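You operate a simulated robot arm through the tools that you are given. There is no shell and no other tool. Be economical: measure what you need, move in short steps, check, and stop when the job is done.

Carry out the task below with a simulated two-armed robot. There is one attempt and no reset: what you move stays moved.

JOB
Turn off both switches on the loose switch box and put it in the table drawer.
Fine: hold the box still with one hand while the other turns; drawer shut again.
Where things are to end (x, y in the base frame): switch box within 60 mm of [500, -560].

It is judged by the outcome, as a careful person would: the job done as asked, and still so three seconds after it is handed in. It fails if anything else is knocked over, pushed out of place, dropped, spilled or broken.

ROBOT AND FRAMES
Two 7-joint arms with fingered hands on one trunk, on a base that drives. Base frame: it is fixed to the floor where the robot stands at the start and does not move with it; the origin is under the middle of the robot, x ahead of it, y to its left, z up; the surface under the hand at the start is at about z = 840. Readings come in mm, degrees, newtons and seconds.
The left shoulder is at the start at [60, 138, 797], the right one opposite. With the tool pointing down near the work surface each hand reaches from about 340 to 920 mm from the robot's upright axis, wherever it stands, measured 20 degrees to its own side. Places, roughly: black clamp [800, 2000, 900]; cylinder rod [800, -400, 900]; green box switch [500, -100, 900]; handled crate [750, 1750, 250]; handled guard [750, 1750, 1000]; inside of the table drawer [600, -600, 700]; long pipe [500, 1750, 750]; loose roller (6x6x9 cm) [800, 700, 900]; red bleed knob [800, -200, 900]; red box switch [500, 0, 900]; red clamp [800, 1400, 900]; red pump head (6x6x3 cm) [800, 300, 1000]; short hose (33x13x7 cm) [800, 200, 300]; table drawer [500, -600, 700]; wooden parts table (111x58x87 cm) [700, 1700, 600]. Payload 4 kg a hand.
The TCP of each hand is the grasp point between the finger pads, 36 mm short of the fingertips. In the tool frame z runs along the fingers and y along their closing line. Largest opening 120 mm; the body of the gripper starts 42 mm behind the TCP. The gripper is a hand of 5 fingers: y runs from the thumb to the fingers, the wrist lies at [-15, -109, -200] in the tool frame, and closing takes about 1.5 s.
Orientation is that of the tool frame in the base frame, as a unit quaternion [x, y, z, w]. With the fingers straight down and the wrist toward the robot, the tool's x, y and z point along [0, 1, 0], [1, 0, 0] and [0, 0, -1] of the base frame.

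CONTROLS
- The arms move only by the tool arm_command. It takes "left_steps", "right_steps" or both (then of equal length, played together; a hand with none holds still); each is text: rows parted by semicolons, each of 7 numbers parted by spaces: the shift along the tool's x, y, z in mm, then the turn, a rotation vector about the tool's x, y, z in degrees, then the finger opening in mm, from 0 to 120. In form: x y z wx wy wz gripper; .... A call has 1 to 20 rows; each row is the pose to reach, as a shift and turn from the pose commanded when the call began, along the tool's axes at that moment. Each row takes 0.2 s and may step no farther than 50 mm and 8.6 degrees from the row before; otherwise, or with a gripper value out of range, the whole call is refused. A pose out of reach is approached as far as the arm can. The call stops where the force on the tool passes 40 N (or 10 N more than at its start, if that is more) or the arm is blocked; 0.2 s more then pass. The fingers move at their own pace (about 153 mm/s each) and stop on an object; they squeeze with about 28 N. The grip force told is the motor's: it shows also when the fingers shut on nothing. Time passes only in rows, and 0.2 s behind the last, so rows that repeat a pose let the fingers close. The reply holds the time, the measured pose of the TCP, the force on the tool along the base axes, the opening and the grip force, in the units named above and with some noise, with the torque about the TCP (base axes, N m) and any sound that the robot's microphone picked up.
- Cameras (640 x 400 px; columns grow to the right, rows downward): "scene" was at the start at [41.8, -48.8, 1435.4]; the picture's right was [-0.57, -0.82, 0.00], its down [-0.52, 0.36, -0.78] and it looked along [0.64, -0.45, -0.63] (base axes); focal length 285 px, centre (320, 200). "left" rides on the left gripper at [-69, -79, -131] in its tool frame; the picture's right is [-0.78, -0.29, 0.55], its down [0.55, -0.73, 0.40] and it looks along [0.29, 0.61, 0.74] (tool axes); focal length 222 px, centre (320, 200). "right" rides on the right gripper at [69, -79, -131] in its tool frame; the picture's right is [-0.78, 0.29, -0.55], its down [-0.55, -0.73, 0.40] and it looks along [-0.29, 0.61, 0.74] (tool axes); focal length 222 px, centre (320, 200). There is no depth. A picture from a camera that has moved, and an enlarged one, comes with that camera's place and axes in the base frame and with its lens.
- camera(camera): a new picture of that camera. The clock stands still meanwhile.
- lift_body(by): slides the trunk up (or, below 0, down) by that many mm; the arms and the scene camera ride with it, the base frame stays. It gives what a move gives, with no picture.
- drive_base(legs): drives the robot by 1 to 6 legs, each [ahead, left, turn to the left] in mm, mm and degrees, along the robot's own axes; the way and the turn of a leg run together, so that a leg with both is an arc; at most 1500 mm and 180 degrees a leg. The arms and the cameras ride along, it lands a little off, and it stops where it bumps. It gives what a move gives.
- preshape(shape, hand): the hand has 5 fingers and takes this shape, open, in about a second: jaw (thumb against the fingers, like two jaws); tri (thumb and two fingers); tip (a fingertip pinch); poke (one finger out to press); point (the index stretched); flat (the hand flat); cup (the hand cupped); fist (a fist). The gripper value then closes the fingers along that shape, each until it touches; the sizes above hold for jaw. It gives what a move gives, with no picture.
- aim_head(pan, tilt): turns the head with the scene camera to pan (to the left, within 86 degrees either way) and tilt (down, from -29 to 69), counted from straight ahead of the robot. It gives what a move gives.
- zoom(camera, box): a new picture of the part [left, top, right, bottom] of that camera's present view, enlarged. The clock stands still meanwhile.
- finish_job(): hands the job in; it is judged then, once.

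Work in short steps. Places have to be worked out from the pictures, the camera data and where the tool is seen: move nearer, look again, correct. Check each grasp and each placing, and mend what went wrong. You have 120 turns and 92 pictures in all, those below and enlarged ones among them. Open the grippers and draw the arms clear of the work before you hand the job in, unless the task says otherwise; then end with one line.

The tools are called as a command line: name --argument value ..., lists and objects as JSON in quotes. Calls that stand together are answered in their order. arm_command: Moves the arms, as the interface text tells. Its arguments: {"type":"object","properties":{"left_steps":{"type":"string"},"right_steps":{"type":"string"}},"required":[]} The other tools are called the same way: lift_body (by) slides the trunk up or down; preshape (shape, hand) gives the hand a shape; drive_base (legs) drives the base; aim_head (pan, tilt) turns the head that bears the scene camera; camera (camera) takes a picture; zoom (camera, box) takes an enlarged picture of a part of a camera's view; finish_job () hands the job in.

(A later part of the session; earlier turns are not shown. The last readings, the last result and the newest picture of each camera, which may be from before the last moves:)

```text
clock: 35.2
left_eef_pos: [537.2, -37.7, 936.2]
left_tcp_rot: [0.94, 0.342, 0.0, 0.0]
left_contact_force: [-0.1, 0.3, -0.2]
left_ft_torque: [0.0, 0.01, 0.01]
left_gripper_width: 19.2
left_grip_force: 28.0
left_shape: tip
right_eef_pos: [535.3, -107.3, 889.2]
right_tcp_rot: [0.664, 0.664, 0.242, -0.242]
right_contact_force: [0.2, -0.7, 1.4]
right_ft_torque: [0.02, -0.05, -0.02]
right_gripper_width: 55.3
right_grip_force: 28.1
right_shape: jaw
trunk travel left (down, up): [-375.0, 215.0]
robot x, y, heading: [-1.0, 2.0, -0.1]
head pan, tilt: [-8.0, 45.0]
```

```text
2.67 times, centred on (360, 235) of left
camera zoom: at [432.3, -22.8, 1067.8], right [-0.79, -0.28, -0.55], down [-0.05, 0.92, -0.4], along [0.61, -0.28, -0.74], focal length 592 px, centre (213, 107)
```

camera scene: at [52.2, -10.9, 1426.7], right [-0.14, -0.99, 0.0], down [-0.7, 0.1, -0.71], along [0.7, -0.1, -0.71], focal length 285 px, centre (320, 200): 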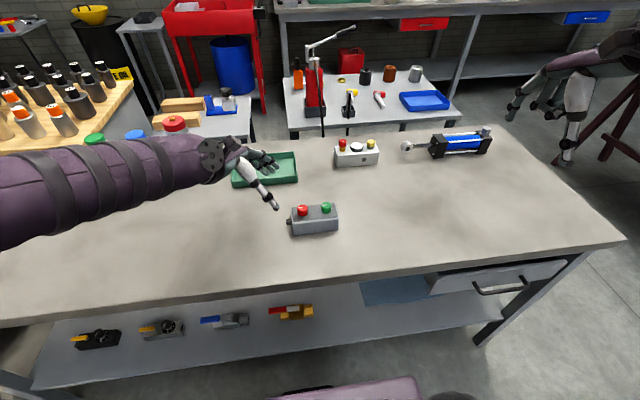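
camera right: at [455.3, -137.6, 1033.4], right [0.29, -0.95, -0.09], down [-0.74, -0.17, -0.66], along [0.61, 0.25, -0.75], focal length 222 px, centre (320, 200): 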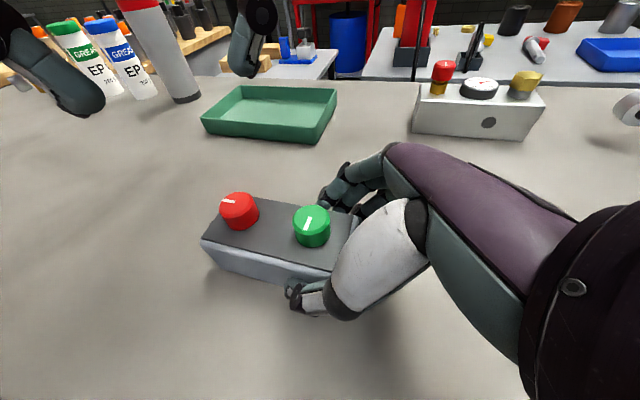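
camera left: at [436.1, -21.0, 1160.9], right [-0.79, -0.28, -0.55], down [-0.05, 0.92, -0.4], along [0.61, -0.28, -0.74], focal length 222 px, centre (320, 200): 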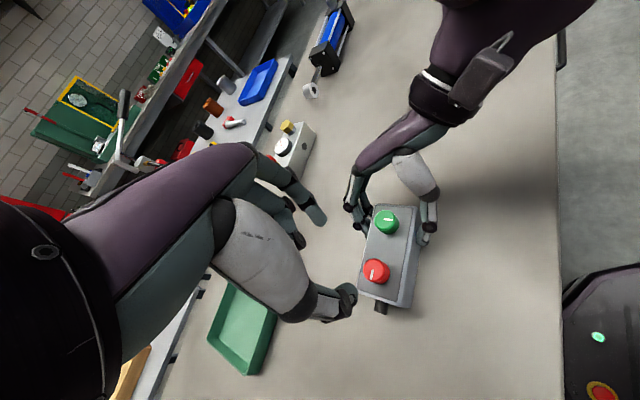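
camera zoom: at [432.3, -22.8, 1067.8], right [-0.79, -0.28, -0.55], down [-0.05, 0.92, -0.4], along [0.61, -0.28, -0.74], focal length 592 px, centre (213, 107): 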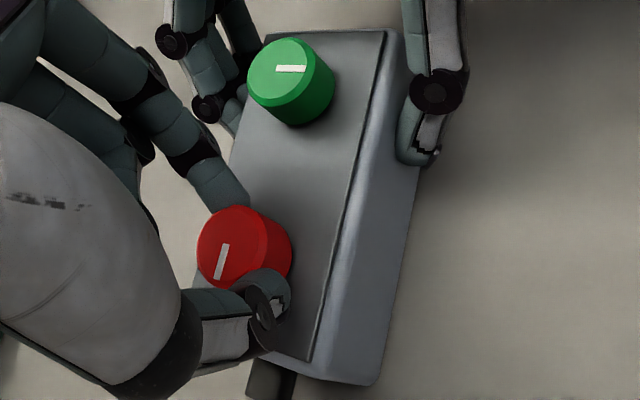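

Firm pinch. Turn counter-clockwise 72°.

arm_command --left_steps "0 0 0 0 0 -8 10; 0 0 0 0 0 -16 10; 0 0 0 0 0 -24 10; 0 0 0 0 0 -32 10; 0 0 0 0 0 -40 10; 0 0 0 0 0 -48 10; 0 0 0 0 0 -56 10; 0 0 0 0 0 -64 10; 0 0 0 0 0 -72 10; 0 0 0 0 0 -72 10"

camera --camera "left"

zoom --camera "right" --box '[160, 120, 400, 270]'

```text
clock: 37.4
left_eef_pos: [536.6, -37.3, 935.7]
left_tcp_rot: [0.558, 0.83, -0.001, 0.0]
left_contact_force: [5.4, -6.2, 2.4]
left_ft_torque: [-0.15, -0.19, -0.04]
left_gripper_width: 19.0
left_grip_force: 28.3
left_shape: tip
right_eef_pos: [535.1, -107.3, 889.2]
right_tcp_rot: [0.664, 0.665, 0.242, -0.242]
right_contact_force: [-4.1, 6.8, 0.0]
right_ft_torque: [0.14, -0.02, 0.31]
right_gripper_width: 55.0
right_grip_force: 27.9
right_shape: jaw
trunk travel left (down, up): [-375.0, 215.0]
robot x, y, heading: [1.2, -1.3, 0.2]
head pan, tilt: [-8.0, 45.0]
```

```text
59 pictures are left
camera left: at [489.0, -132.6, 1067.4], right [0.03, -0.84, -0.55], down [-0.89, 0.23, -0.4], along [0.46, 0.5, -0.74], focal length 222 px, centre (320, 200)
```

left: 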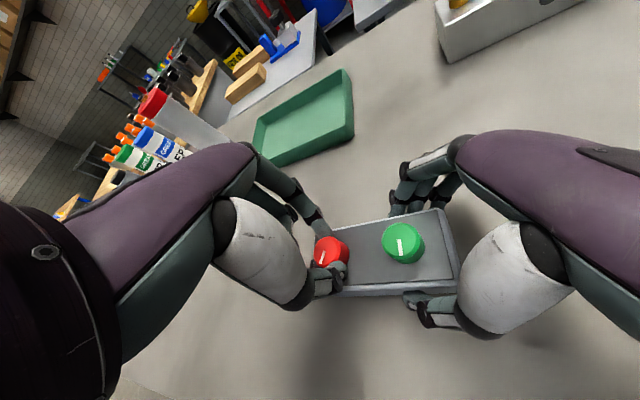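

```text
2.67 times, centred on (280, 195) of right
camera zoom: at [455.1, -137.5, 1033.4], right [0.29, -0.95, -0.09], down [-0.74, -0.17, -0.66], along [0.61, 0.26, -0.75], focal length 592 px, centre (427, 213)
```

zoom: 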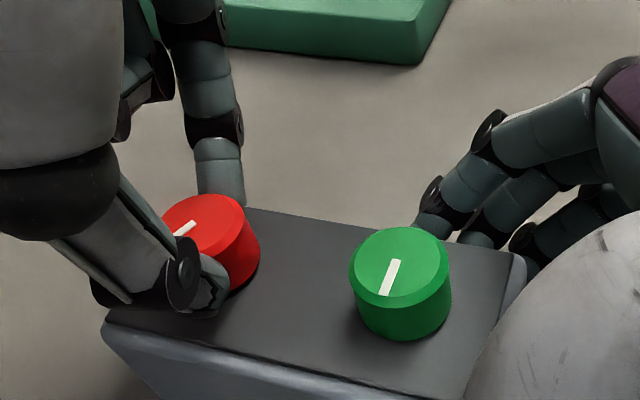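

Forces rose to ~8 N; check the red pointer's angle.

zoom --camera "left" --box '[270, 200, 430, 300]'

```text
4.00 times, centred on (350, 250) of left
camera zoom: at [489.0, -132.6, 1067.4], right [0.03, -0.84, -0.55], down [-0.89, 0.23, -0.4], along [0.46, 0.5, -0.74], focal length 888 px, centre (200, 0)
```

zoom: 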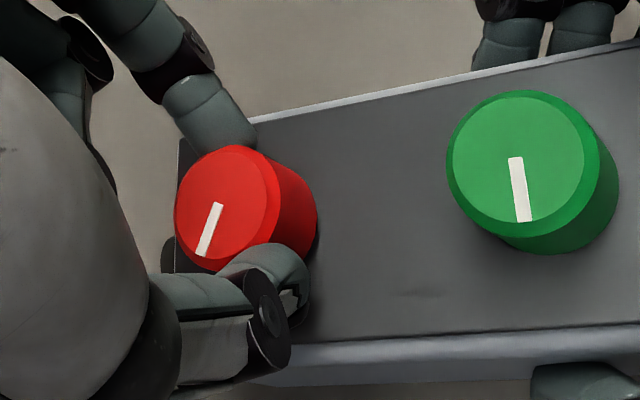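

Red is ~25° short of the end. To stay clear of the right hand, I re-grip: open, turn back 50°, close.

arm_command --left_steps "0 0 0 0 0 0 30; 0 0 0 0 0 0 55; 0 0 0 0 0 0 55; 0 0 0 0 0 8 55; 0 0 0 0 0 16 55; 0 0 0 0 0 24 55; 0 0 0 0 0 32 55; 0 0 0 0 0 40 55; 0 0 0 0 0 48 55; 0 0 0 0 0 48 40; 0 0 0 0 0 48 20; 0 0 0 0 0 48 10; 0 0 0 0 0 48 10"

zoom --camera "left" --box '[240, 160, 480, 310]'

```text
clock: 40.2
left_eef_pos: [536.3, -37.3, 934.5]
left_tcp_rot: [0.848, 0.53, -0.001, 0.0]
left_contact_force: [-0.4, -1.6, -0.2]
left_ft_torque: [-0.03, 0.0, 0.01]
left_gripper_width: 19.8
left_grip_force: 28.0
left_shape: tip
right_eef_pos: [536.1, -107.3, 888.6]
right_tcp_rot: [0.665, 0.665, 0.242, -0.241]
right_contact_force: [0.7, 0.4, 0.0]
right_ft_torque: [-0.02, -0.06, -0.02]
right_gripper_width: 54.8
right_grip_force: 28.0
right_shape: jaw
trunk travel left (down, up): [-375.0, 215.0]
robot x, y, heading: [0.3, -1.6, 0.0]
head pan, tilt: [-8.0, 45.0]
```

```text
2.67 times, centred on (360, 235) of left
camera zoom: at [434.2, -66.4, 1067.1], right [-0.61, -0.58, -0.55], down [-0.42, 0.82, -0.4], along [0.68, -0.01, -0.74], focal length 592 px, centre (213, 107)
```

zoom: 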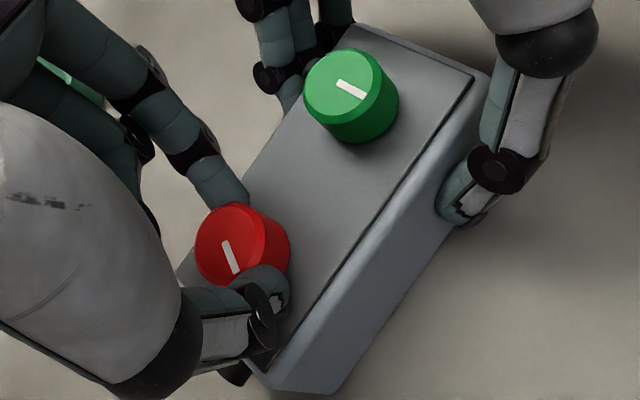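

Red now sits between; turn the remaining ~30–40° to the stop.

arm_command --left_steps "0 0 0 0 0 -8 10; 0 0 0 0 0 -16 10; 0 0 0 0 0 -24 10; 0 0 0 0 0 -32 10; 0 0 0 0 0 -40 10; 0 0 0 0 0 -40 10"

zoom --camera "left" --box '[240, 160, 480, 310]'

```text
clock: 41.6
left_eef_pos: [536.6, -38.5, 935.1]
left_tcp_rot: [0.616, 0.788, -0.001, 0.001]
left_contact_force: [3.1, -9.7, -1.9]
left_ft_torque: [-0.3, -0.12, -0.18]
left_gripper_width: 19.7
left_grip_force: 28.2
left_shape: tip
right_eef_pos: [535.7, -106.2, 888.3]
right_tcp_rot: [0.663, 0.665, 0.243, -0.242]
right_contact_force: [-2.8, 10.4, 3.2]
right_ft_torque: [0.28, -0.03, 0.38]
right_gripper_width: 54.7
right_grip_force: 27.6
right_shape: jaw
trunk travel left (down, up): [-375.0, 215.0]
robot x, y, heading: [1.8, 1.4, 0.2]
head pan, tilt: [-8.0, 45.0]
```

```text
2.67 times, centred on (360, 235) of left
camera zoom: at [475.6, -125.4, 1067.7], right [-0.09, -0.83, -0.55], down [-0.85, 0.35, -0.4], along [0.52, 0.43, -0.74], focal length 592 px, centre (213, 107)
```

zoom: 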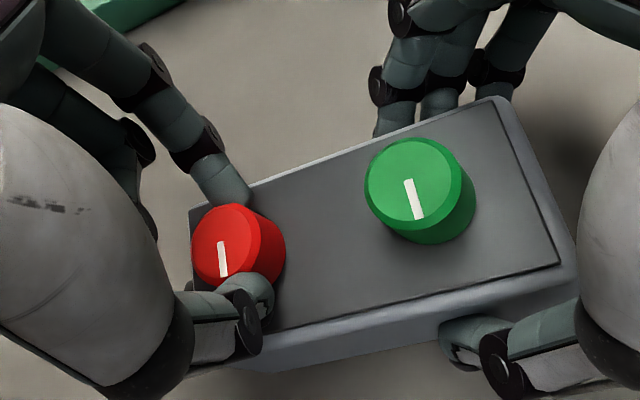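

Near the stop; turn 16° more to be certain, then release.

arm_command --left_steps "0 0 0 0 0 -8 0; 0 0 0 0 0 -16 0; 0 0 0 0 0 -16 0"

arm_command --left_steps "0 0 0 0 0 0 30; 0 0 0 0 0 0 55; 0 0 0 0 0 0 55; 0 0 -40 0 0 0 55; 0 0 -80 0 0 0 55; 0 0 -120 0 0 0 55; -30 0 -130 0 0 8 55; -60 0 -130 0 0 16 55; -60 0 -130 0 0 24 55"

zoom --camera "right" --box '[160, 120, 400, 270]'

```text
clock: 42.4
left_eef_pos: [537.7, -39.4, 935.6]
left_tcp_rot: [0.5, 0.866, 0.0, 0.001]
left_contact_force: [6.9, -14.7, -3.8]
left_ft_torque: [-0.43, -0.27, -0.28]
left_gripper_width: 18.0
left_grip_force: 28.1
left_shape: tip
right_eef_pos: [535.5, -106.4, 888.1]
right_tcp_rot: [0.664, 0.665, 0.242, -0.244]
right_contact_force: [-6.7, 15.0, 6.5]
right_ft_torque: [0.41, 0.01, 0.67]
right_gripper_width: 54.2
right_grip_force: 28.1
right_shape: jaw
trunk travel left (down, up): [-375.0, 215.0]
robot x, y, heading: [-1.2, -2.4, -0.2]
head pan, tilt: [-8.0, 45.0]
```

```text
clock: 44.4
left_eef_pos: [566.1, -90.3, 1065.6]
left_tcp_rot: [0.669, 0.743, 0.001, 0.0]
left_contact_force: [0.5, 0.1, -0.7]
left_ft_torque: [-0.02, 0.0, 0.04]
left_gripper_width: 54.7
left_grip_force: 0.0
left_shape: tip
right_eef_pos: [536.1, -107.3, 889.9]
right_tcp_rot: [0.665, 0.664, 0.242, -0.242]
right_contact_force: [-0.4, 1.4, 0.4]
right_ft_torque: [-0.04, -0.02, 0.03]
right_gripper_width: 54.7
right_grip_force: 27.7
right_shape: jaw
trunk travel left (down, up): [-375.0, 215.0]
robot x, y, heading: [2.1, 2.7, 0.2]
head pan, tilt: [-8.0, 45.0]
```

```text
2.67 times, centred on (280, 195) of right
camera zoom: at [455.4, -137.4, 1033.3], right [0.29, -0.95, -0.09], down [-0.74, -0.17, -0.66], along [0.61, 0.25, -0.75], focal length 592 px, centre (427, 213)
```

zoom: 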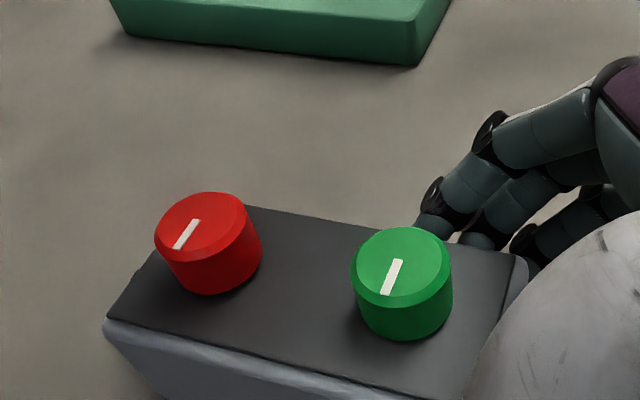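

Both pointers are at 90° with end stops felt: both off. Now I clear the left hand, and release the right to re-grasp the box centrally from above for carrying.

arm_command --left_steps "20 0 -40 0 0 0 55; 60 0 -60 0 0 0 60; 105 0 -80 0 0 0 80; 150 0 -80 0 0 0 100; 195 0 -80 0 0 0 120; 240 0 -80 0 0 0 120; 280 0 -80 0 0 0 120"

arm_command --right_steps "0 0 0 0 0 0 80; 0 0 0 0 0 0 120; 0 0 0 0 0 0 120; 0 0 -40 0 0 0 120; 0 0 -80 0 0 0 120; 0 0 -110 0 0 0 120; 0 0 -110 0 -8 0 120; 0 0 -110 0 -16 0 120; 0 0 -110 0 -24 0 120; 0 0 -110 0 -32 0 120; 0 0 -110 0 -40 0 120; 0 0 -110 0 -40 0 120"

preshape --hand "left" --shape "jaw"

zoom --camera "scene" --box '[230, 140, 390, 240]'

```text
clock: 46.0
left_eef_pos: [536.7, 188.8, 1146.1]
left_tcp_rot: [0.669, 0.743, 0.0, 0.0]
left_contact_force: [-0.4, -0.1, -0.1]
left_ft_torque: [-0.02, -0.02, 0.01]
left_gripper_width: 119.7
left_grip_force: 0.0
left_shape: tip
right_eef_pos: [535.1, -107.3, 889.2]
right_tcp_rot: [0.664, 0.665, 0.242, -0.242]
right_contact_force: [-0.3, 0.1, 0.4]
right_ft_torque: [-0.02, 0.01, 0.01]
right_gripper_width: 54.4
right_grip_force: 27.3
right_shape: jaw
trunk travel left (down, up): [-375.0, 215.0]
robot x, y, heading: [-3.3, -2.0, 0.2]
head pan, tilt: [-8.0, 45.0]
```

```text
clock: 48.6
left_eef_pos: [536.2, 186.8, 1146.4]
left_tcp_rot: [0.669, 0.743, 0.0, 0.0]
left_contact_force: [0.8, -0.1, -1.0]
left_ft_torque: [0.0, 0.05, -0.02]
left_gripper_width: 119.7
left_grip_force: 0.1
left_shape: tip
right_eef_pos: [537.8, -178.7, 972.7]
right_tcp_rot: [0.707, 0.707, 0.0, 0.0]
right_contact_force: [0.1, 0.1, -0.2]
right_ft_torque: [0.0, 0.0, 0.01]
right_gripper_width: 119.6
right_grip_force: 0.1
right_shape: jaw
trunk travel left (down, up): [-375.0, 215.0]
robot x, y, heading: [-0.2, 2.2, -0.2]
head pan, tilt: [-8.0, 45.0]
```

```text
clock: 49.5
left_eef_pos: [535.8, 187.8, 1145.9]
left_tcp_rot: [0.669, 0.743, 0.0, -0.001]
left_contact_force: [0.0, -0.1, 0.4]
left_ft_torque: [0.01, 0.0, 0.02]
left_gripper_width: 119.7
left_grip_force: 0.1
left_shape: jaw
right_eef_pos: [537.7, -178.9, 972.8]
right_tcp_rot: [0.707, 0.707, 0.0, 0.001]
right_contact_force: [0.0, 0.0, 0.4]
right_ft_torque: [0.0, 0.0, 0.0]
right_gripper_width: 119.8
right_grip_force: 0.0
right_shape: jaw
trunk travel left (down, up): [-375.0, 215.0]
robot x, y, heading: [-1.3, 0.6, 0.1]
head pan, tilt: [-8.0, 45.0]
```

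```text
4.00 times, centred on (310, 190) of scene
camera zoom: at [52.2, -10.8, 1426.7], right [-0.14, -0.99, 0.0], down [-0.7, 0.1, -0.71], along [0.7, -0.1, -0.71], focal length 1140 px, centre (360, 240)
```

zoom: 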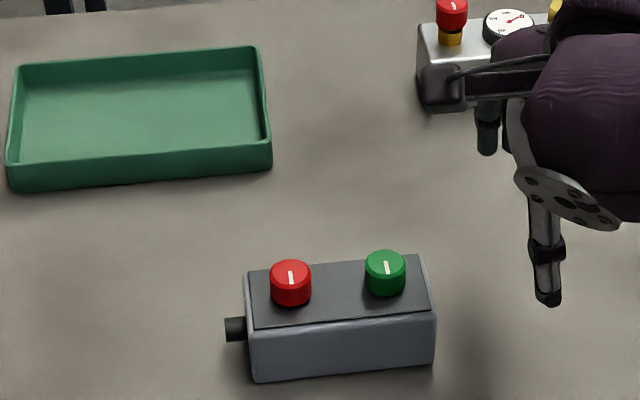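

Both off and undisturbed. Right hand goes above the box centre [537,-67] and lowers around it.

arm_command --right_steps "0 0 -40 0 0 0 120; 40 0 -45 0 0 0 120; 80 0 -45 0 0 0 120; 112 0 -45 0 0 0 120; 112 0 0 0 0 0 120; 112 0 40 0 0 0 120; 112 0 70 0 0 0 120; 112 0 82 0 0 0 120; 112 0 82 0 0 0 120"

camera --camera "right"

zoom --camera "scene" --box '[230, 140, 390, 240]'

```text
clock: 51.5
left_eef_pos: [537.5, 187.6, 1146.4]
left_tcp_rot: [0.669, 0.744, 0.0, 0.0]
left_contact_force: [0.5, -0.6, -0.1]
left_ft_torque: [0.0, -0.01, -0.02]
left_gripper_width: 119.6
left_grip_force: 0.1
left_shape: jaw
right_eef_pos: [539.0, -65.8, 890.3]
right_tcp_rot: [0.707, 0.707, 0.0, 0.001]
right_contact_force: [-0.7, 0.0, 0.5]
right_ft_torque: [-0.01, -0.04, 0.0]
right_gripper_width: 119.8
right_grip_force: 0.2
right_shape: jaw
trunk travel left (down, up): [-375.0, 215.0]
robot x, y, heading: [-1.9, 1.4, 0.2]
head pan, tilt: [-8.0, 45.0]
```

```text
52 pictures are left
camera right: at [458.1, 4.3, 1020.3], right [0.29, -0.79, 0.55], down [-0.74, -0.55, -0.4], along [0.61, -0.29, -0.74], focal length 222 px, centre (320, 200)
```

right: 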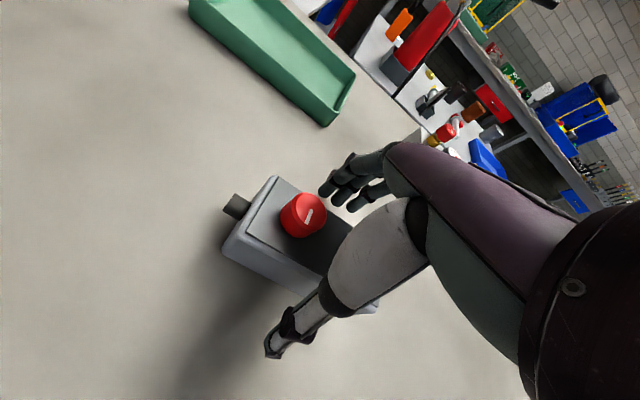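

```text
4.00 times, centred on (310, 190) of scene
camera zoom: at [52.2, -10.8, 1426.7], right [-0.14, -0.99, 0.0], down [-0.7, 0.1, -0.71], along [0.7, -0.1, -0.71], focal length 1140 px, centre (360, 240)
```

zoom: 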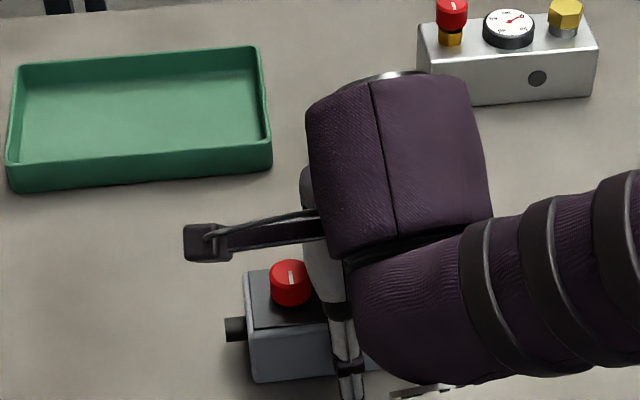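

Clear of contact. Down 6 mm, close, then lift a little and check.

arm_command --right_steps "0 0 6 0 0 0 120; 0 0 6 0 0 0 90; 0 0 6 0 0 0 65; 0 0 6 0 0 0 45; 0 0 6 0 0 0 35; 0 0 6 0 0 0 35; 0 0 6 0 0 0 35; 0 0 -10 0 0 0 35; 0 0 -30 0 0 0 35; 0 0 -60 0 0 0 35; 0 0 -60 0 0 0 35"

camera --camera "right"

camera --camera "scene"

```text
clock: 53.9
left_eef_pos: [536.7, 187.9, 1145.7]
left_tcp_rot: [0.67, 0.743, 0.001, 0.0]
left_contact_force: [-0.5, -1.1, 0.1]
left_ft_torque: [-0.02, 0.0, -0.02]
left_gripper_width: 119.7
left_grip_force: 0.2
left_shape: jaw
right_eef_pos: [536.8, -67.1, 950.4]
right_tcp_rot: [0.707, 0.707, 0.0, 0.0]
right_contact_force: [-0.1, 0.6, -4.0]
right_ft_torque: [-0.04, 0.01, 0.0]
right_gripper_width: 52.2
right_grip_force: 28.1
right_shape: jaw
trunk travel left (down, up): [-375.0, 215.0]
robot x, y, heading: [-1.6, 3.4, 0.0]
head pan, tilt: [-8.0, 45.0]
```

```text
50 pictures are left
camera right: at [455.6, 4.2, 1081.7], right [0.29, -0.78, 0.55], down [-0.74, -0.55, -0.4], along [0.61, -0.29, -0.74], focal length 222 px, centre (320, 200)
```

right: 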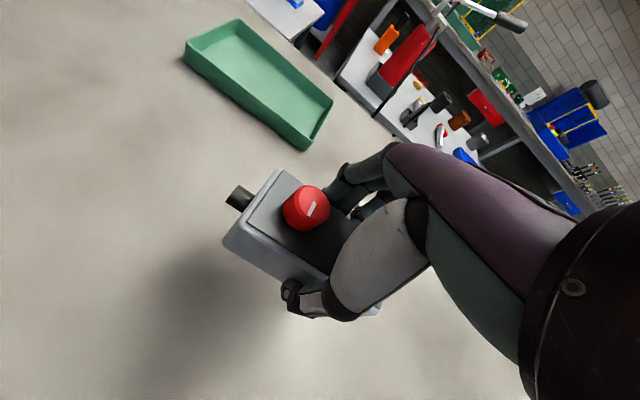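

```text
49 pictures are left
camera scene: at [52.5, -10.8, 1426.6], right [-0.14, -0.99, 0.0], down [-0.7, 0.1, -0.71], along [0.7, -0.1, -0.71], focal length 285 px, centre (320, 200)
```

scene: 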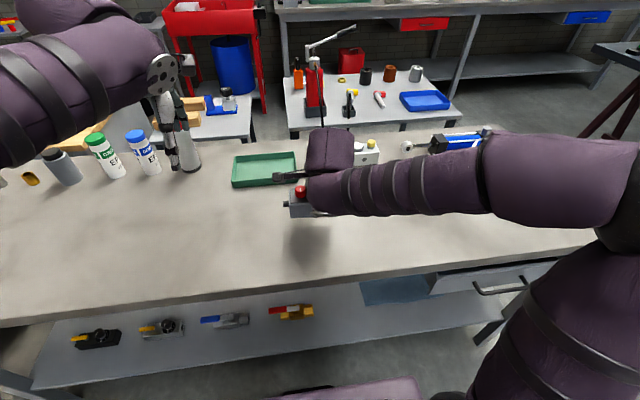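

The box is held (≈0.4 kg), level, knobs visible. Raise it, then drive back 330 and right 520 mm to stand before the drawer.

arm_command --right_steps "0 0 -40 0 0 0 35; 0 0 -80 0 0 0 35; 0 0 -100 0 0 0 35"

drive_base --legs '[[-330, 0, 0], [0, -520, 0]]'

aim_head --pan 0 --tilt 42

camera --camera "scene"

```text
clock: 54.7
left_eef_pos: [536.5, 188.1, 1146.2]
left_tcp_rot: [0.669, 0.743, -0.001, 0.0]
left_contact_force: [-0.6, -0.4, -0.3]
left_ft_torque: [-0.02, 0.01, 0.0]
left_gripper_width: 119.9
left_grip_force: 0.1
left_shape: jaw
right_eef_pos: [537.2, -67.6, 1050.5]
right_tcp_rot: [0.707, 0.708, 0.0, -0.001]
right_contact_force: [-0.1, -0.8, -4.0]
right_ft_torque: [0.01, 0.01, 0.01]
right_gripper_width: 52.3
right_grip_force: 28.2
right_shape: jaw
trunk travel left (down, up): [-375.0, 215.0]
robot x, y, heading: [2.1, -3.0, 0.2]
head pan, tilt: [-8.0, 45.0]
```

```text
clock: 59.5
left_eef_pos: [206.2, -332.9, 1144.6]
left_tcp_rot: [0.671, 0.742, 0.0, 0.001]
left_contact_force: [0.3, -0.1, 0.0]
left_ft_torque: [0.03, 0.0, 0.0]
left_gripper_width: 119.7
left_grip_force: 0.1
left_shape: jaw
right_eef_pos: [205.9, -588.6, 1051.1]
right_tcp_rot: [0.708, 0.706, 0.0, 0.0]
right_contact_force: [0.2, -0.2, -2.7]
right_ft_torque: [0.01, -0.01, -0.01]
right_gripper_width: 52.3
right_grip_force: 28.4
right_shape: jaw
trunk travel left (down, up): [-375.0, 215.0]
robot x, y, heading: [-333.7, -517.1, -0.2]
head pan, tilt: [-8.0, 45.0]
```

```text
clock: 60.2
left_eef_pos: [206.7, -333.2, 1146.8]
left_tcp_rot: [0.67, 0.742, 0.0, 0.001]
left_contact_force: [0.3, -0.1, 0.8]
left_ft_torque: [0.0, -0.03, 0.04]
left_gripper_width: 119.5
left_grip_force: 0.1
left_shape: jaw
right_eef_pos: [205.4, -588.4, 1050.1]
right_tcp_rot: [0.708, 0.706, 0.0, 0.0]
right_contact_force: [0.4, 0.2, -3.0]
right_ft_torque: [0.0, 0.0, 0.01]
right_gripper_width: 52.4
right_grip_force: 28.0
right_shape: jaw
trunk travel left (down, up): [-375.0, 215.0]
robot x, y, heading: [-330.4, -517.8, -0.4]
head pan, tilt: [0.0, 42.0]
```

```text
48 pictures are left
camera scene: at [-275.7, -518.7, 1431.0], right [0.0, -1.0, 0.0], down [-0.67, 0.0, -0.74], along [0.74, 0.0, -0.67], focal length 285 px, centre (320, 200)
```

scene: 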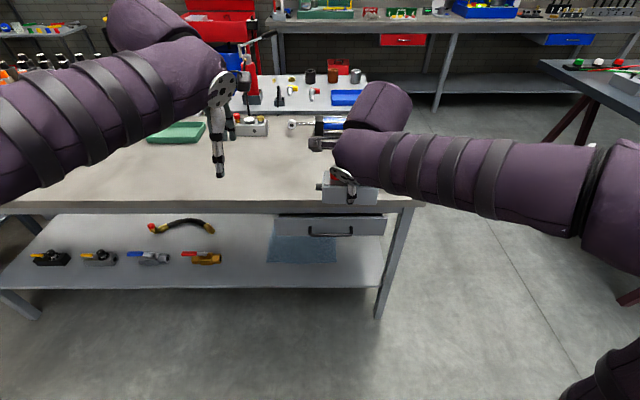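

zoom --camera "scene" --box '[230, 175, 430, 275]'

camera --camera "left"

```text
3.20 times, centred on (330, 225) of scene
camera zoom: at [-275.7, -518.7, 1431.0], right [0.0, -1.0, 0.0], down [-0.67, 0.0, -0.74], along [0.74, 0.0, -0.67], focal length 912 px, centre (288, 120)
```

zoom: 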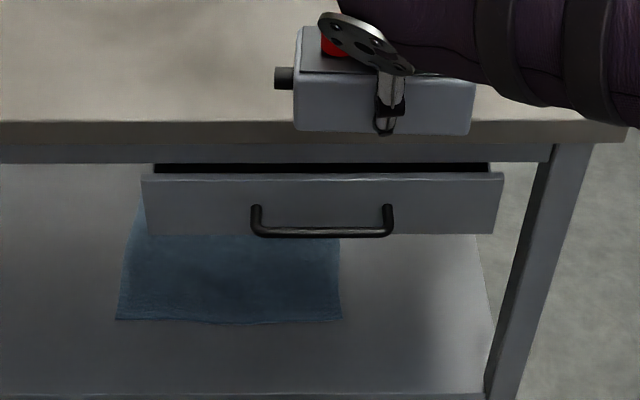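

```text
46 pictures are left
camera left: at [133.7, -411.0, 1278.5], right [-0.21, -0.81, -0.55], down [-0.79, 0.47, -0.4], along [0.58, 0.35, -0.74], focal length 222 px, centre (320, 200)
```

left: 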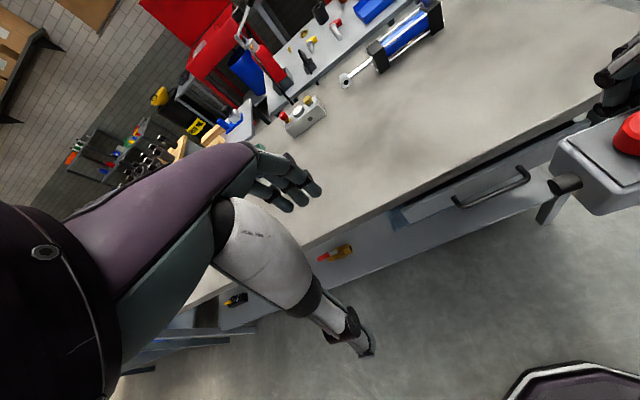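

Drawer front at x≈388 (y −366…−743, top z≈755), handle bar ≈ x 347, y −481…−628, z≈708. I shift the box aside with the right hand and bring the left arm lower and squarer.

arm_command --left_steps "-20 -10 20 0 0 3 120; -43 -20 40 0 0 6 110; -68 -30 60 0 0 6 90; -92 -40 80 0 0 6 70; -117 -50 100 0 0 6 50; -117 -50 100 0 0 6 50" --right_steps "-35 0 0 0 0 0 35; -70 0 0 0 0 0 35; -105 0 0 0 0 0 35; -140 0 0 0 0 0 35; -170 0 0 0 0 0 35; -170 0 0 0 0 0 35"

arm_command --left_steps "-6 0 10 -8 0 0 50; -12 0 20 -16 0 0 50; -20 -2 40 -24 0 0 50; -30 -5 60 -32 0 0 50; -40 -10 80 -40 0 0 50; -60 -15 110 -48 0 0 50; -80 -20 140 -56 0 0 50; -100 -20 170 -60 0 0 50; -100 -20 170 -60 0 0 50"

camera --camera "scene"

```text
clock: 61.6
left_eef_pos: [168.1, -452.2, 1045.2]
left_tcp_rot: [0.708, 0.706, -0.001, 0.0]
left_contact_force: [0.1, 0.0, -0.5]
left_ft_torque: [-0.01, -0.03, 0.0]
left_gripper_width: 50.4
left_grip_force: 0.0
left_shape: jaw
right_eef_pos: [205.6, -759.2, 1051.5]
right_tcp_rot: [0.709, 0.706, 0.0, 0.0]
right_contact_force: [-0.6, 0.0, -3.8]
right_ft_torque: [0.02, -0.03, 0.0]
right_gripper_width: 52.5
right_grip_force: 28.0
right_shape: jaw
trunk travel left (down, up): [-375.0, 215.0]
robot x, y, heading: [-329.7, -514.3, -0.4]
head pan, tilt: [0.0, 42.0]
```

```text
clock: 63.6
left_eef_pos: [156.8, -557.1, 876.0]
left_tcp_rot: [0.614, 0.611, 0.352, 0.355]
left_contact_force: [-0.4, 0.5, -0.3]
left_ft_torque: [0.01, 0.0, -0.01]
left_gripper_width: 50.0
left_grip_force: 0.0
left_shape: jaw
left hand out of reach, approached as far as the arm can: row 4, 5, 6, 7, 8, 9
right_eef_pos: [204.5, -756.4, 1051.5]
right_tcp_rot: [0.708, 0.706, -0.001, -0.001]
right_contact_force: [0.6, -0.1, -3.4]
right_ft_torque: [-0.02, 0.0, 0.03]
right_gripper_width: 52.0
right_grip_force: 27.7
right_shape: jaw
trunk travel left (down, up): [-375.0, 215.0]
robot x, y, heading: [-332.7, -515.6, -0.3]
head pan, tilt: [0.0, 42.0]
```

```text
45 pictures are left
camera scene: at [-275.0, -517.6, 1431.0], right [0.0, -1.0, 0.0], down [-0.67, 0.0, -0.74], along [0.74, 0.0, -0.67], focal length 285 px, centre (320, 200)
```

scene: 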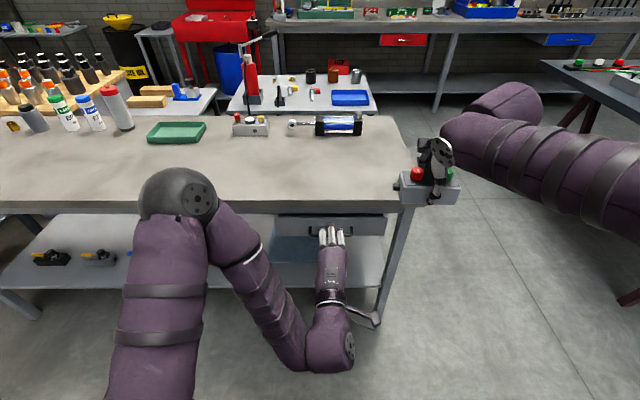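

The hand is pitched 60° as desired. Lower it in front of the handle to [250,-554,715].

arm_command --left_steps "1 -19 32 0 0 0 50; 1 -37 64 0 0 0 50; 2 -56 97 0 0 0 50; 2 -75 129 0 0 0 50; 3 -93 161 0 0 0 50; 3 -93 161 0 0 0 50"

camera --camera "scene"

camera --camera "left"

```text
clock: 65.0
left_eef_pos: [247.3, -553.2, 712.8]
left_tcp_rot: [0.613, 0.611, 0.353, 0.354]
left_contact_force: [0.5, -0.5, 0.2]
left_ft_torque: [0.01, 0.0, -0.01]
left_gripper_width: 50.1
left_grip_force: 0.0
left_shape: jaw
right_eef_pos: [206.1, -759.6, 1050.6]
right_tcp_rot: [0.708, 0.706, 0.0, -0.001]
right_contact_force: [-0.3, -0.6, -3.2]
right_ft_torque: [-0.02, 0.03, -0.02]
right_gripper_width: 52.2
right_grip_force: 27.5
right_shape: jaw
trunk travel left (down, up): [-375.0, 215.0]
robot x, y, heading: [-331.4, -515.0, -0.4]
head pan, tilt: [0.0, 42.0]
```

```text
44 pictures are left
camera scene: at [-275.5, -518.8, 1431.0], right [0.0, -1.0, 0.0], down [-0.67, 0.0, -0.74], along [0.74, 0.0, -0.67], focal length 285 px, centre (320, 200)
```

scene: 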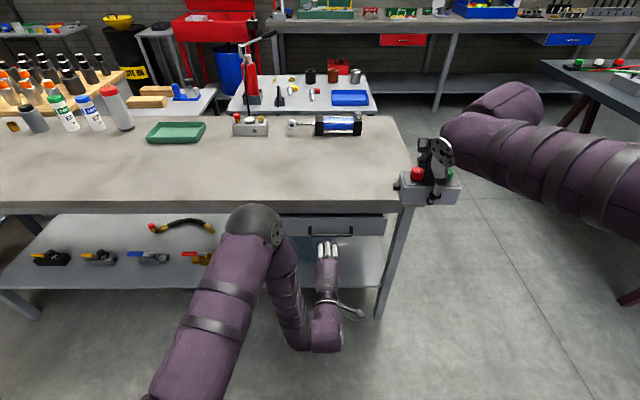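

```text
43 pictures are left
camera left: at [92.7, -623.3, 710.9], right [0.33, -0.79, -0.53], down [-0.02, 0.55, -0.84], along [0.95, 0.28, 0.16], focal length 222 px, centre (320, 200)
```

left: 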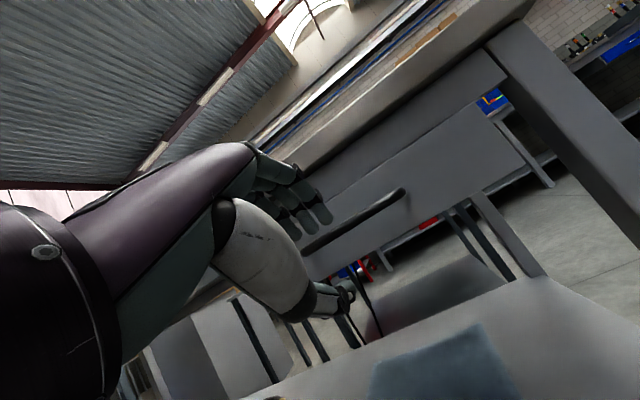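

Handle bar confirmed at x≈348, z≈708, y −497…−630 region. Align, then advance along the finger direction to take the bar between thumb and fingers.

arm_command --left_steps "0 22 0 0 0 0 42; 0 43 0 0 0 0 42; 0 43 24 0 0 0 42; 0 43 48 0 0 0 42; 0 43 70 0 0 0 42; 0 43 70 0 0 0 42"

camera --camera "left"

zoom --camera "scene" --box '[250, 190, 410, 290]'

```text
clock: 66.4
left_eef_pos: [328.8, -556.8, 716.1]
left_tcp_rot: [0.613, 0.612, 0.353, 0.354]
left_contact_force: [0.4, 0.3, -0.7]
left_ft_torque: [0.0, 0.01, 0.02]
left_gripper_width: 42.4
left_grip_force: 0.1
left_shape: jaw
right_eef_pos: [205.1, -759.8, 1050.5]
right_tcp_rot: [0.708, 0.706, 0.0, 0.001]
right_contact_force: [0.4, 0.1, -4.1]
right_ft_torque: [0.01, -0.01, -0.02]
right_gripper_width: 52.5
right_grip_force: 27.7
right_shape: jaw
trunk travel left (down, up): [-375.0, 215.0]
robot x, y, heading: [-329.6, -520.1, -0.2]
head pan, tilt: [0.0, 42.0]
```

```text
42 pictures are left
camera left: at [174.8, -626.8, 714.9], right [0.33, -0.79, -0.53], down [-0.02, 0.55, -0.84], along [0.95, 0.28, 0.16], focal length 222 px, centre (320, 200)
```

left: 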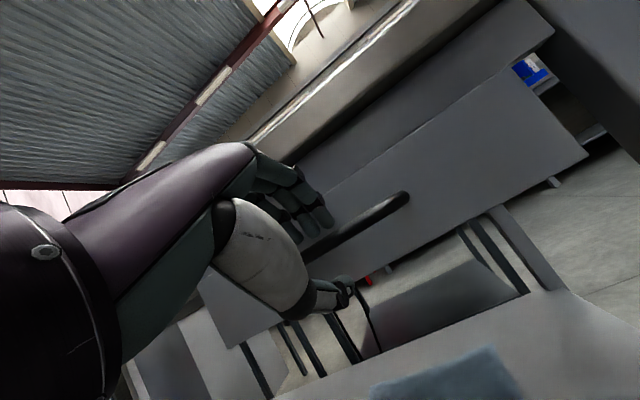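

```text
4.00 times, centred on (330, 240) of scene
camera zoom: at [-275.5, -518.8, 1431.0], right [0.0, -1.0, 0.0], down [-0.67, 0.0, -0.74], along [0.74, 0.0, -0.67], focal length 1140 px, centre (280, 40)
```

zoom: 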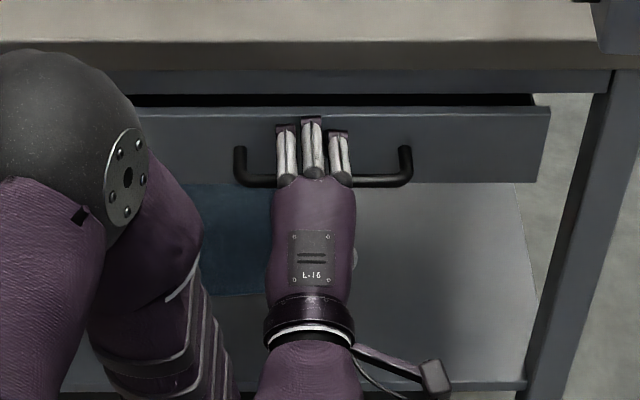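

The bar passes between fingers and thumb. Close on it.

arm_command --left_steps "0 0 4 0 0 0 30; 0 0 4 0 0 0 15; 0 0 4 0 0 0 5; 0 0 4 0 0 0 0; 0 0 4 0 0 0 0; 0 0 4 0 0 0 0"

camera --camera "left"

```text
clock: 67.8
left_eef_pos: [331.8, -557.3, 712.7]
left_tcp_rot: [0.614, 0.612, 0.353, 0.352]
left_contact_force: [0.2, -0.4, -2.9]
left_ft_torque: [0.14, 0.03, 0.0]
left_gripper_width: 0.1
left_grip_force: 28.0
left_shape: jaw
right_eef_pos: [205.7, -758.5, 1051.0]
right_tcp_rot: [0.709, 0.706, 0.0, -0.001]
right_contact_force: [-0.2, -1.1, -3.2]
right_ft_torque: [0.03, -0.02, -0.02]
right_gripper_width: 52.3
right_grip_force: 28.3
right_shape: jaw
trunk travel left (down, up): [-375.0, 215.0]
robot x, y, heading: [-332.1, -520.9, -0.3]
head pan, tilt: [0.0, 42.0]
```

```text
40 pictures are left
camera left: at [178.9, -626.8, 712.2], right [0.32, -0.79, -0.53], down [-0.02, 0.55, -0.83], along [0.95, 0.28, 0.16], focal length 222 px, centre (320, 200)
```

left: 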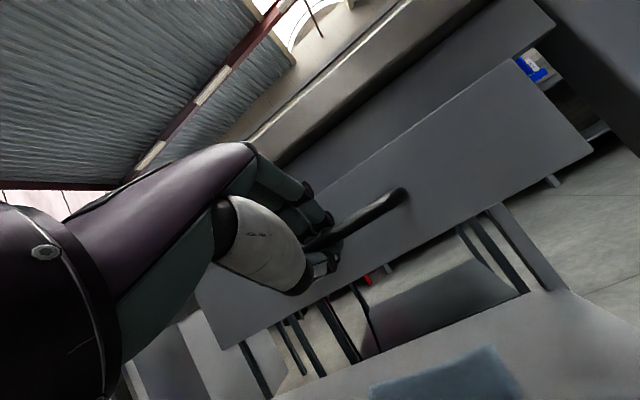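

Fingers have shut around the bar, seemingly enclosing it. Test-pull 40 mm straight back.

arm_command --left_steps "0 -5 -8.7 0 0 0 0; 0 -10 -17.3 0 0 0 0; 0 -15 -26 0 0 0 0; 0 -20 -34.6 0 0 0 0; 0 -20 -34.6 0 0 0 0"

zoom --camera "scene" --box '[250, 190, 410, 290]'

```text
clock: 69.0
left_eef_pos: [293.5, -556.4, 714.4]
left_tcp_rot: [0.614, 0.611, 0.353, 0.354]
left_contact_force: [0.0, -3.8, -8.8]
left_ft_torque: [0.12, 0.14, -0.03]
left_gripper_width: 0.0
left_grip_force: 28.0
left_shape: jaw
right_eef_pos: [204.7, -759.5, 1049.5]
right_tcp_rot: [0.709, 0.705, -0.001, -0.001]
right_contact_force: [-0.1, -0.7, -4.3]
right_ft_torque: [-0.01, 0.02, -0.01]
right_gripper_width: 52.4
right_grip_force: 27.9
right_shape: jaw
trunk travel left (down, up): [-375.0, 215.0]
robot x, y, heading: [-332.0, -517.7, -0.1]
head pan, tilt: [0.0, 42.0]
```

```text
4.00 times, centred on (330, 240) of scene
camera zoom: at [-275.0, -519.1, 1430.9], right [0.0, -1.0, 0.0], down [-0.67, 0.0, -0.74], along [0.74, 0.0, -0.67], focal length 1140 px, centre (280, 40)
```

zoom: 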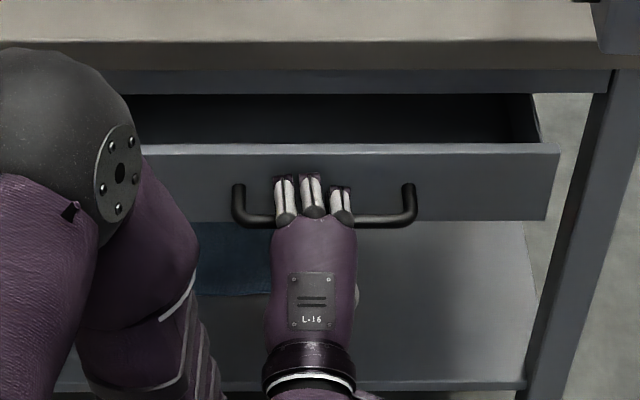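

The drawer follows. I pull the rest of the way by driving the base back 190 mm.

drive_base --legs '[[-190, 0, 0]]'

camera --camera "scene"

```text
clock: 70.6
left_eef_pos: [106.2, -556.9, 714.8]
left_tcp_rot: [0.614, 0.611, 0.352, 0.354]
left_contact_force: [0.0, -7.1, -10.1]
left_ft_torque: [0.08, 0.12, -0.14]
left_gripper_width: 0.0
left_grip_force: 27.8
left_shape: jaw
right_eef_pos: [17.5, -759.2, 1050.0]
right_tcp_rot: [0.708, 0.706, 0.001, 0.0]
right_contact_force: [-0.2, -0.5, -3.0]
right_ft_torque: [0.0, 0.03, -0.02]
right_gripper_width: 52.5
right_grip_force: 27.6
right_shape: jaw
trunk travel left (down, up): [-375.0, 215.0]
robot x, y, heading: [-518.7, -514.5, -0.6]
head pan, tilt: [0.0, 42.0]
```

```text
38 pictures are left
camera scene: at [-462.3, -518.7, 1430.9], right [0.0, -1.0, 0.0], down [-0.67, 0.0, -0.74], along [0.74, 0.0, -0.67], focal length 285 px, centre (320, 200)
```

scene: 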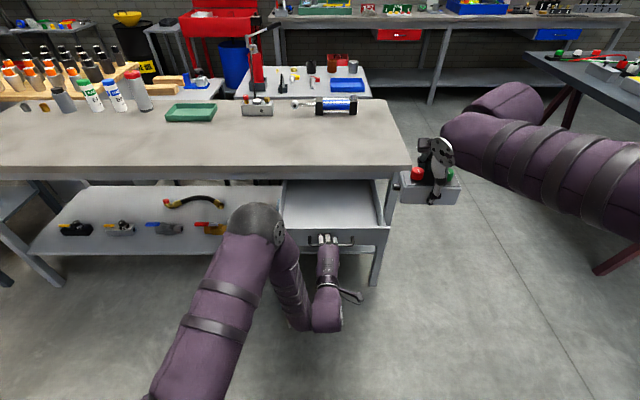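

Drawer front is now at x≈160, i.e. ~230 mm open. Release the handle and draw the left hand back and up.

arm_command --left_steps "0 0 0 0 0 0 20; 0 0 0 0 0 0 42; 0 0 0 0 0 0 42; 0 0 -25 0 0 0 42; 0 0 -50 0 0 0 42; 0 0 -75 0 0 0 42; 0 0 -75 0 0 0 42"

zoom --camera "scene" --box '[240, 160, 440, 285]'

```text
clock: 72.2
left_eef_pos: [42.1, -555.8, 749.6]
left_tcp_rot: [0.614, 0.612, 0.352, 0.354]
left_contact_force: [0.0, -0.2, 0.0]
left_ft_torque: [0.0, -0.02, -0.01]
left_gripper_width: 41.8
left_grip_force: 0.1
left_shape: jaw
right_eef_pos: [17.6, -757.2, 1050.7]
right_tcp_rot: [0.708, 0.706, 0.0, 0.0]
right_contact_force: [0.5, -1.2, -3.7]
right_ft_torque: [-0.01, 0.0, -0.01]
right_gripper_width: 52.3
right_grip_force: 27.5
right_shape: jaw
trunk travel left (down, up): [-375.0, 215.0]
robot x, y, heading: [-518.2, -518.2, -0.4]
head pan, tilt: [0.0, 42.0]
```

```text
3.20 times, centred on (340, 222) of scene
camera zoom: at [-462.8, -518.1, 1431.0], right [0.0, -1.0, 0.0], down [-0.67, 0.0, -0.74], along [0.74, 0.0, -0.67], focal length 912 px, centre (256, 128)
```

zoom: 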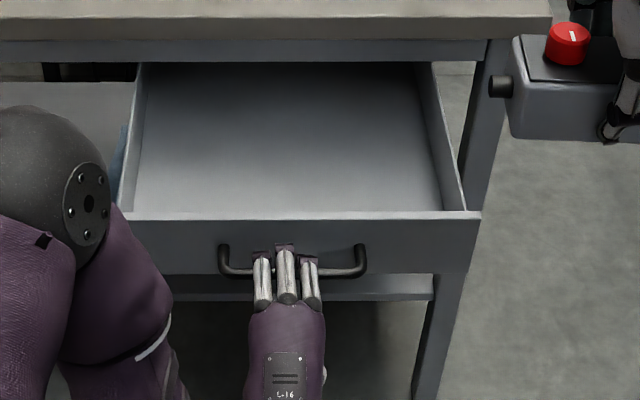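

Clean release; drawer centre y≈−561. Move the left arm up and away, then bring the box over the drawer at [258,-560].

arm_command --left_steps "0 30 -20 0 0 0 60; 30 60 -40 0 0 0 60; 60 90 -55 0 0 0 60; 90 120 -70 0 0 0 60; 125 150 -85 0 0 0 60; 160 180 -100 0 0 0 60; 190 200 -115 0 0 0 60; 190 200 -115 0 0 0 60"

arm_command --right_steps "22 27 22 0 0 0 35; 44 54 44 0 0 0 35; 66 80 66 0 0 0 35; 88 107 88 0 0 0 35; 109 134 111 0 0 0 35; 131 161 133 0 0 0 35; 153 187 155 0 0 0 35; 175 214 177 0 0 0 35; 197 241 200 0 0 0 35; 197 241 200 0 0 0 35"

camera --camera "scene"

camera --camera "right"

```text
clock: 74.0
left_eef_pos: [38.7, -453.5, 995.7]
left_tcp_rot: [0.599, 0.629, 0.358, 0.343]
left_contact_force: [-0.2, 0.4, -0.5]
left_ft_torque: [0.02, -0.02, 0.0]
left_gripper_width: 59.6
left_grip_force: 0.1
left_shape: jaw
left hand out of reach, approached as far as the arm can: row 4, 5, 6, 7, 8
right_eef_pos: [17.0, -759.7, 1050.0]
right_tcp_rot: [0.708, 0.706, 0.001, 0.0]
right_contact_force: [0.2, 0.1, -3.1]
right_ft_torque: [-0.01, 0.02, -0.01]
right_gripper_width: 52.3
right_grip_force: 27.8
right_shape: jaw
trunk travel left (down, up): [-375.0, 215.0]
robot x, y, heading: [-516.8, -520.5, -0.0]
head pan, tilt: [0.0, 42.0]
```

```text
clock: 76.2
left_eef_pos: [39.9, -453.2, 994.9]
left_tcp_rot: [0.599, 0.627, 0.358, 0.345]
left_contact_force: [-0.8, 0.0, 0.0]
left_ft_torque: [-0.02, -0.03, 0.01]
left_gripper_width: 60.0
left_grip_force: 0.0
left_shape: jaw
right_eef_pos: [258.6, -561.9, 849.8]
right_tcp_rot: [0.708, 0.706, 0.0, 0.001]
right_contact_force: [-0.5, -0.4, -4.0]
right_ft_torque: [-0.02, 0.03, -0.01]
right_gripper_width: 52.3
right_grip_force: 28.2
right_shape: jaw
trunk travel left (down, up): [-375.0, 215.0]
robot x, y, heading: [-517.9, -515.9, -0.4]
head pan, tilt: [0.0, 42.0]
```

```text
36 pictures are left
camera scene: at [-462.7, -517.9, 1431.0], right [0.0, -1.0, 0.0], down [-0.67, 0.0, -0.74], along [0.74, 0.0, -0.67], focal length 285 px, centre (320, 200)
```

scene: 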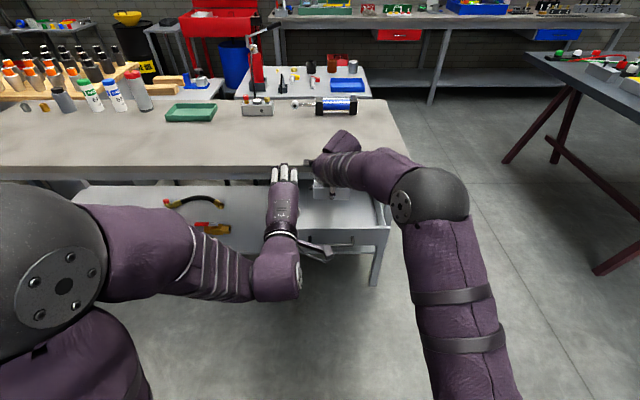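

```text
35 pictures are left
camera right: at [179.3, -491.6, 980.1], right [0.29, -0.79, 0.55], down [-0.74, -0.55, -0.4], along [0.61, -0.29, -0.74], focal length 222 px, centre (320, 200)
```

right: 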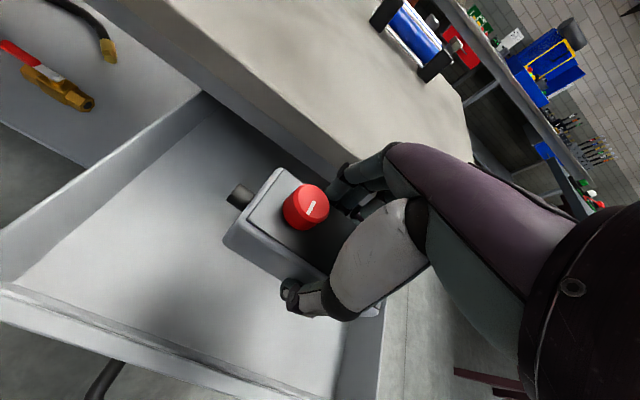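

The box is over the open drawer, clear of walls. Lower to near the floor in steps.

arm_command --right_steps "0 0 40 0 0 0 35; 0 0 80 0 0 0 35; 0 0 110 0 0 0 35; 0 0 120 0 0 0 35; 0 0 120 0 0 0 35"

camera --camera "right"

```text
clock: 77.4
left_eef_pos: [38.7, -454.2, 995.4]
left_tcp_rot: [0.599, 0.628, 0.358, 0.344]
left_contact_force: [-0.6, 0.4, 0.2]
left_ft_torque: [0.01, 0.01, -0.01]
left_gripper_width: 59.8
left_grip_force: 0.1
left_shape: jaw
right_eef_pos: [260.2, -561.9, 729.2]
right_tcp_rot: [0.708, 0.706, 0.0, 0.0]
right_contact_force: [-0.1, 0.0, -3.6]
right_ft_torque: [0.0, 0.04, 0.0]
right_gripper_width: 52.4
right_grip_force: 27.7
right_shape: jaw
trunk travel left (down, up): [-375.0, 215.0]
robot x, y, heading: [-518.9, -517.4, -0.2]
head pan, tilt: [0.0, 42.0]
```

```text
34 pictures are left
camera right: at [180.4, -491.7, 860.2], right [0.29, -0.79, 0.55], down [-0.74, -0.55, -0.4], along [0.61, -0.29, -0.74], focal length 222 px, centre (320, 200)
```

right: 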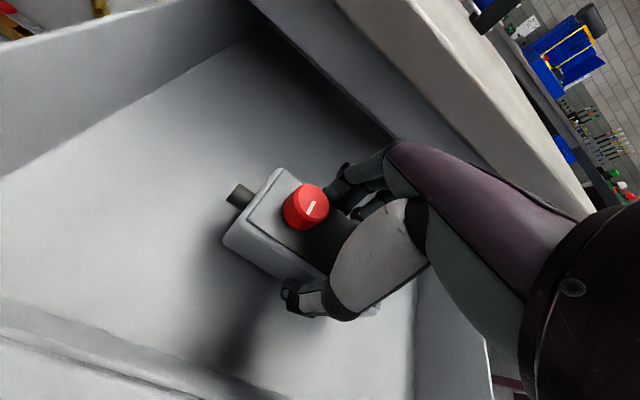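

Still ~10+ mm above the floor (shadow gap). Lower in small steps watching the force.

arm_command --right_steps "0 0 4 0 0 0 35; 0 0 8 0 0 0 35; 0 0 10 0 0 0 35; 0 0 10 0 0 0 35"

```text
clock: 78.4
left_eef_pos: [39.1, -453.4, 995.6]
left_tcp_rot: [0.598, 0.628, 0.359, 0.344]
left_contact_force: [-0.5, 0.6, 0.0]
left_ft_torque: [0.03, 0.0, -0.01]
left_gripper_width: 60.0
left_grip_force: 0.1
left_shape: jaw
right_eef_pos: [259.0, -562.7, 721.5]
right_tcp_rot: [0.709, 0.706, 0.0, -0.001]
right_contact_force: [1.0, -0.3, -3.5]
right_ft_torque: [0.01, 0.03, -0.02]
right_gripper_width: 52.3
right_grip_force: 28.3
right_shape: jaw
trunk travel left (down, up): [-375.0, 215.0]
robot x, y, heading: [-522.0, -513.0, -0.1]
head pan, tilt: [0.0, 42.0]
```

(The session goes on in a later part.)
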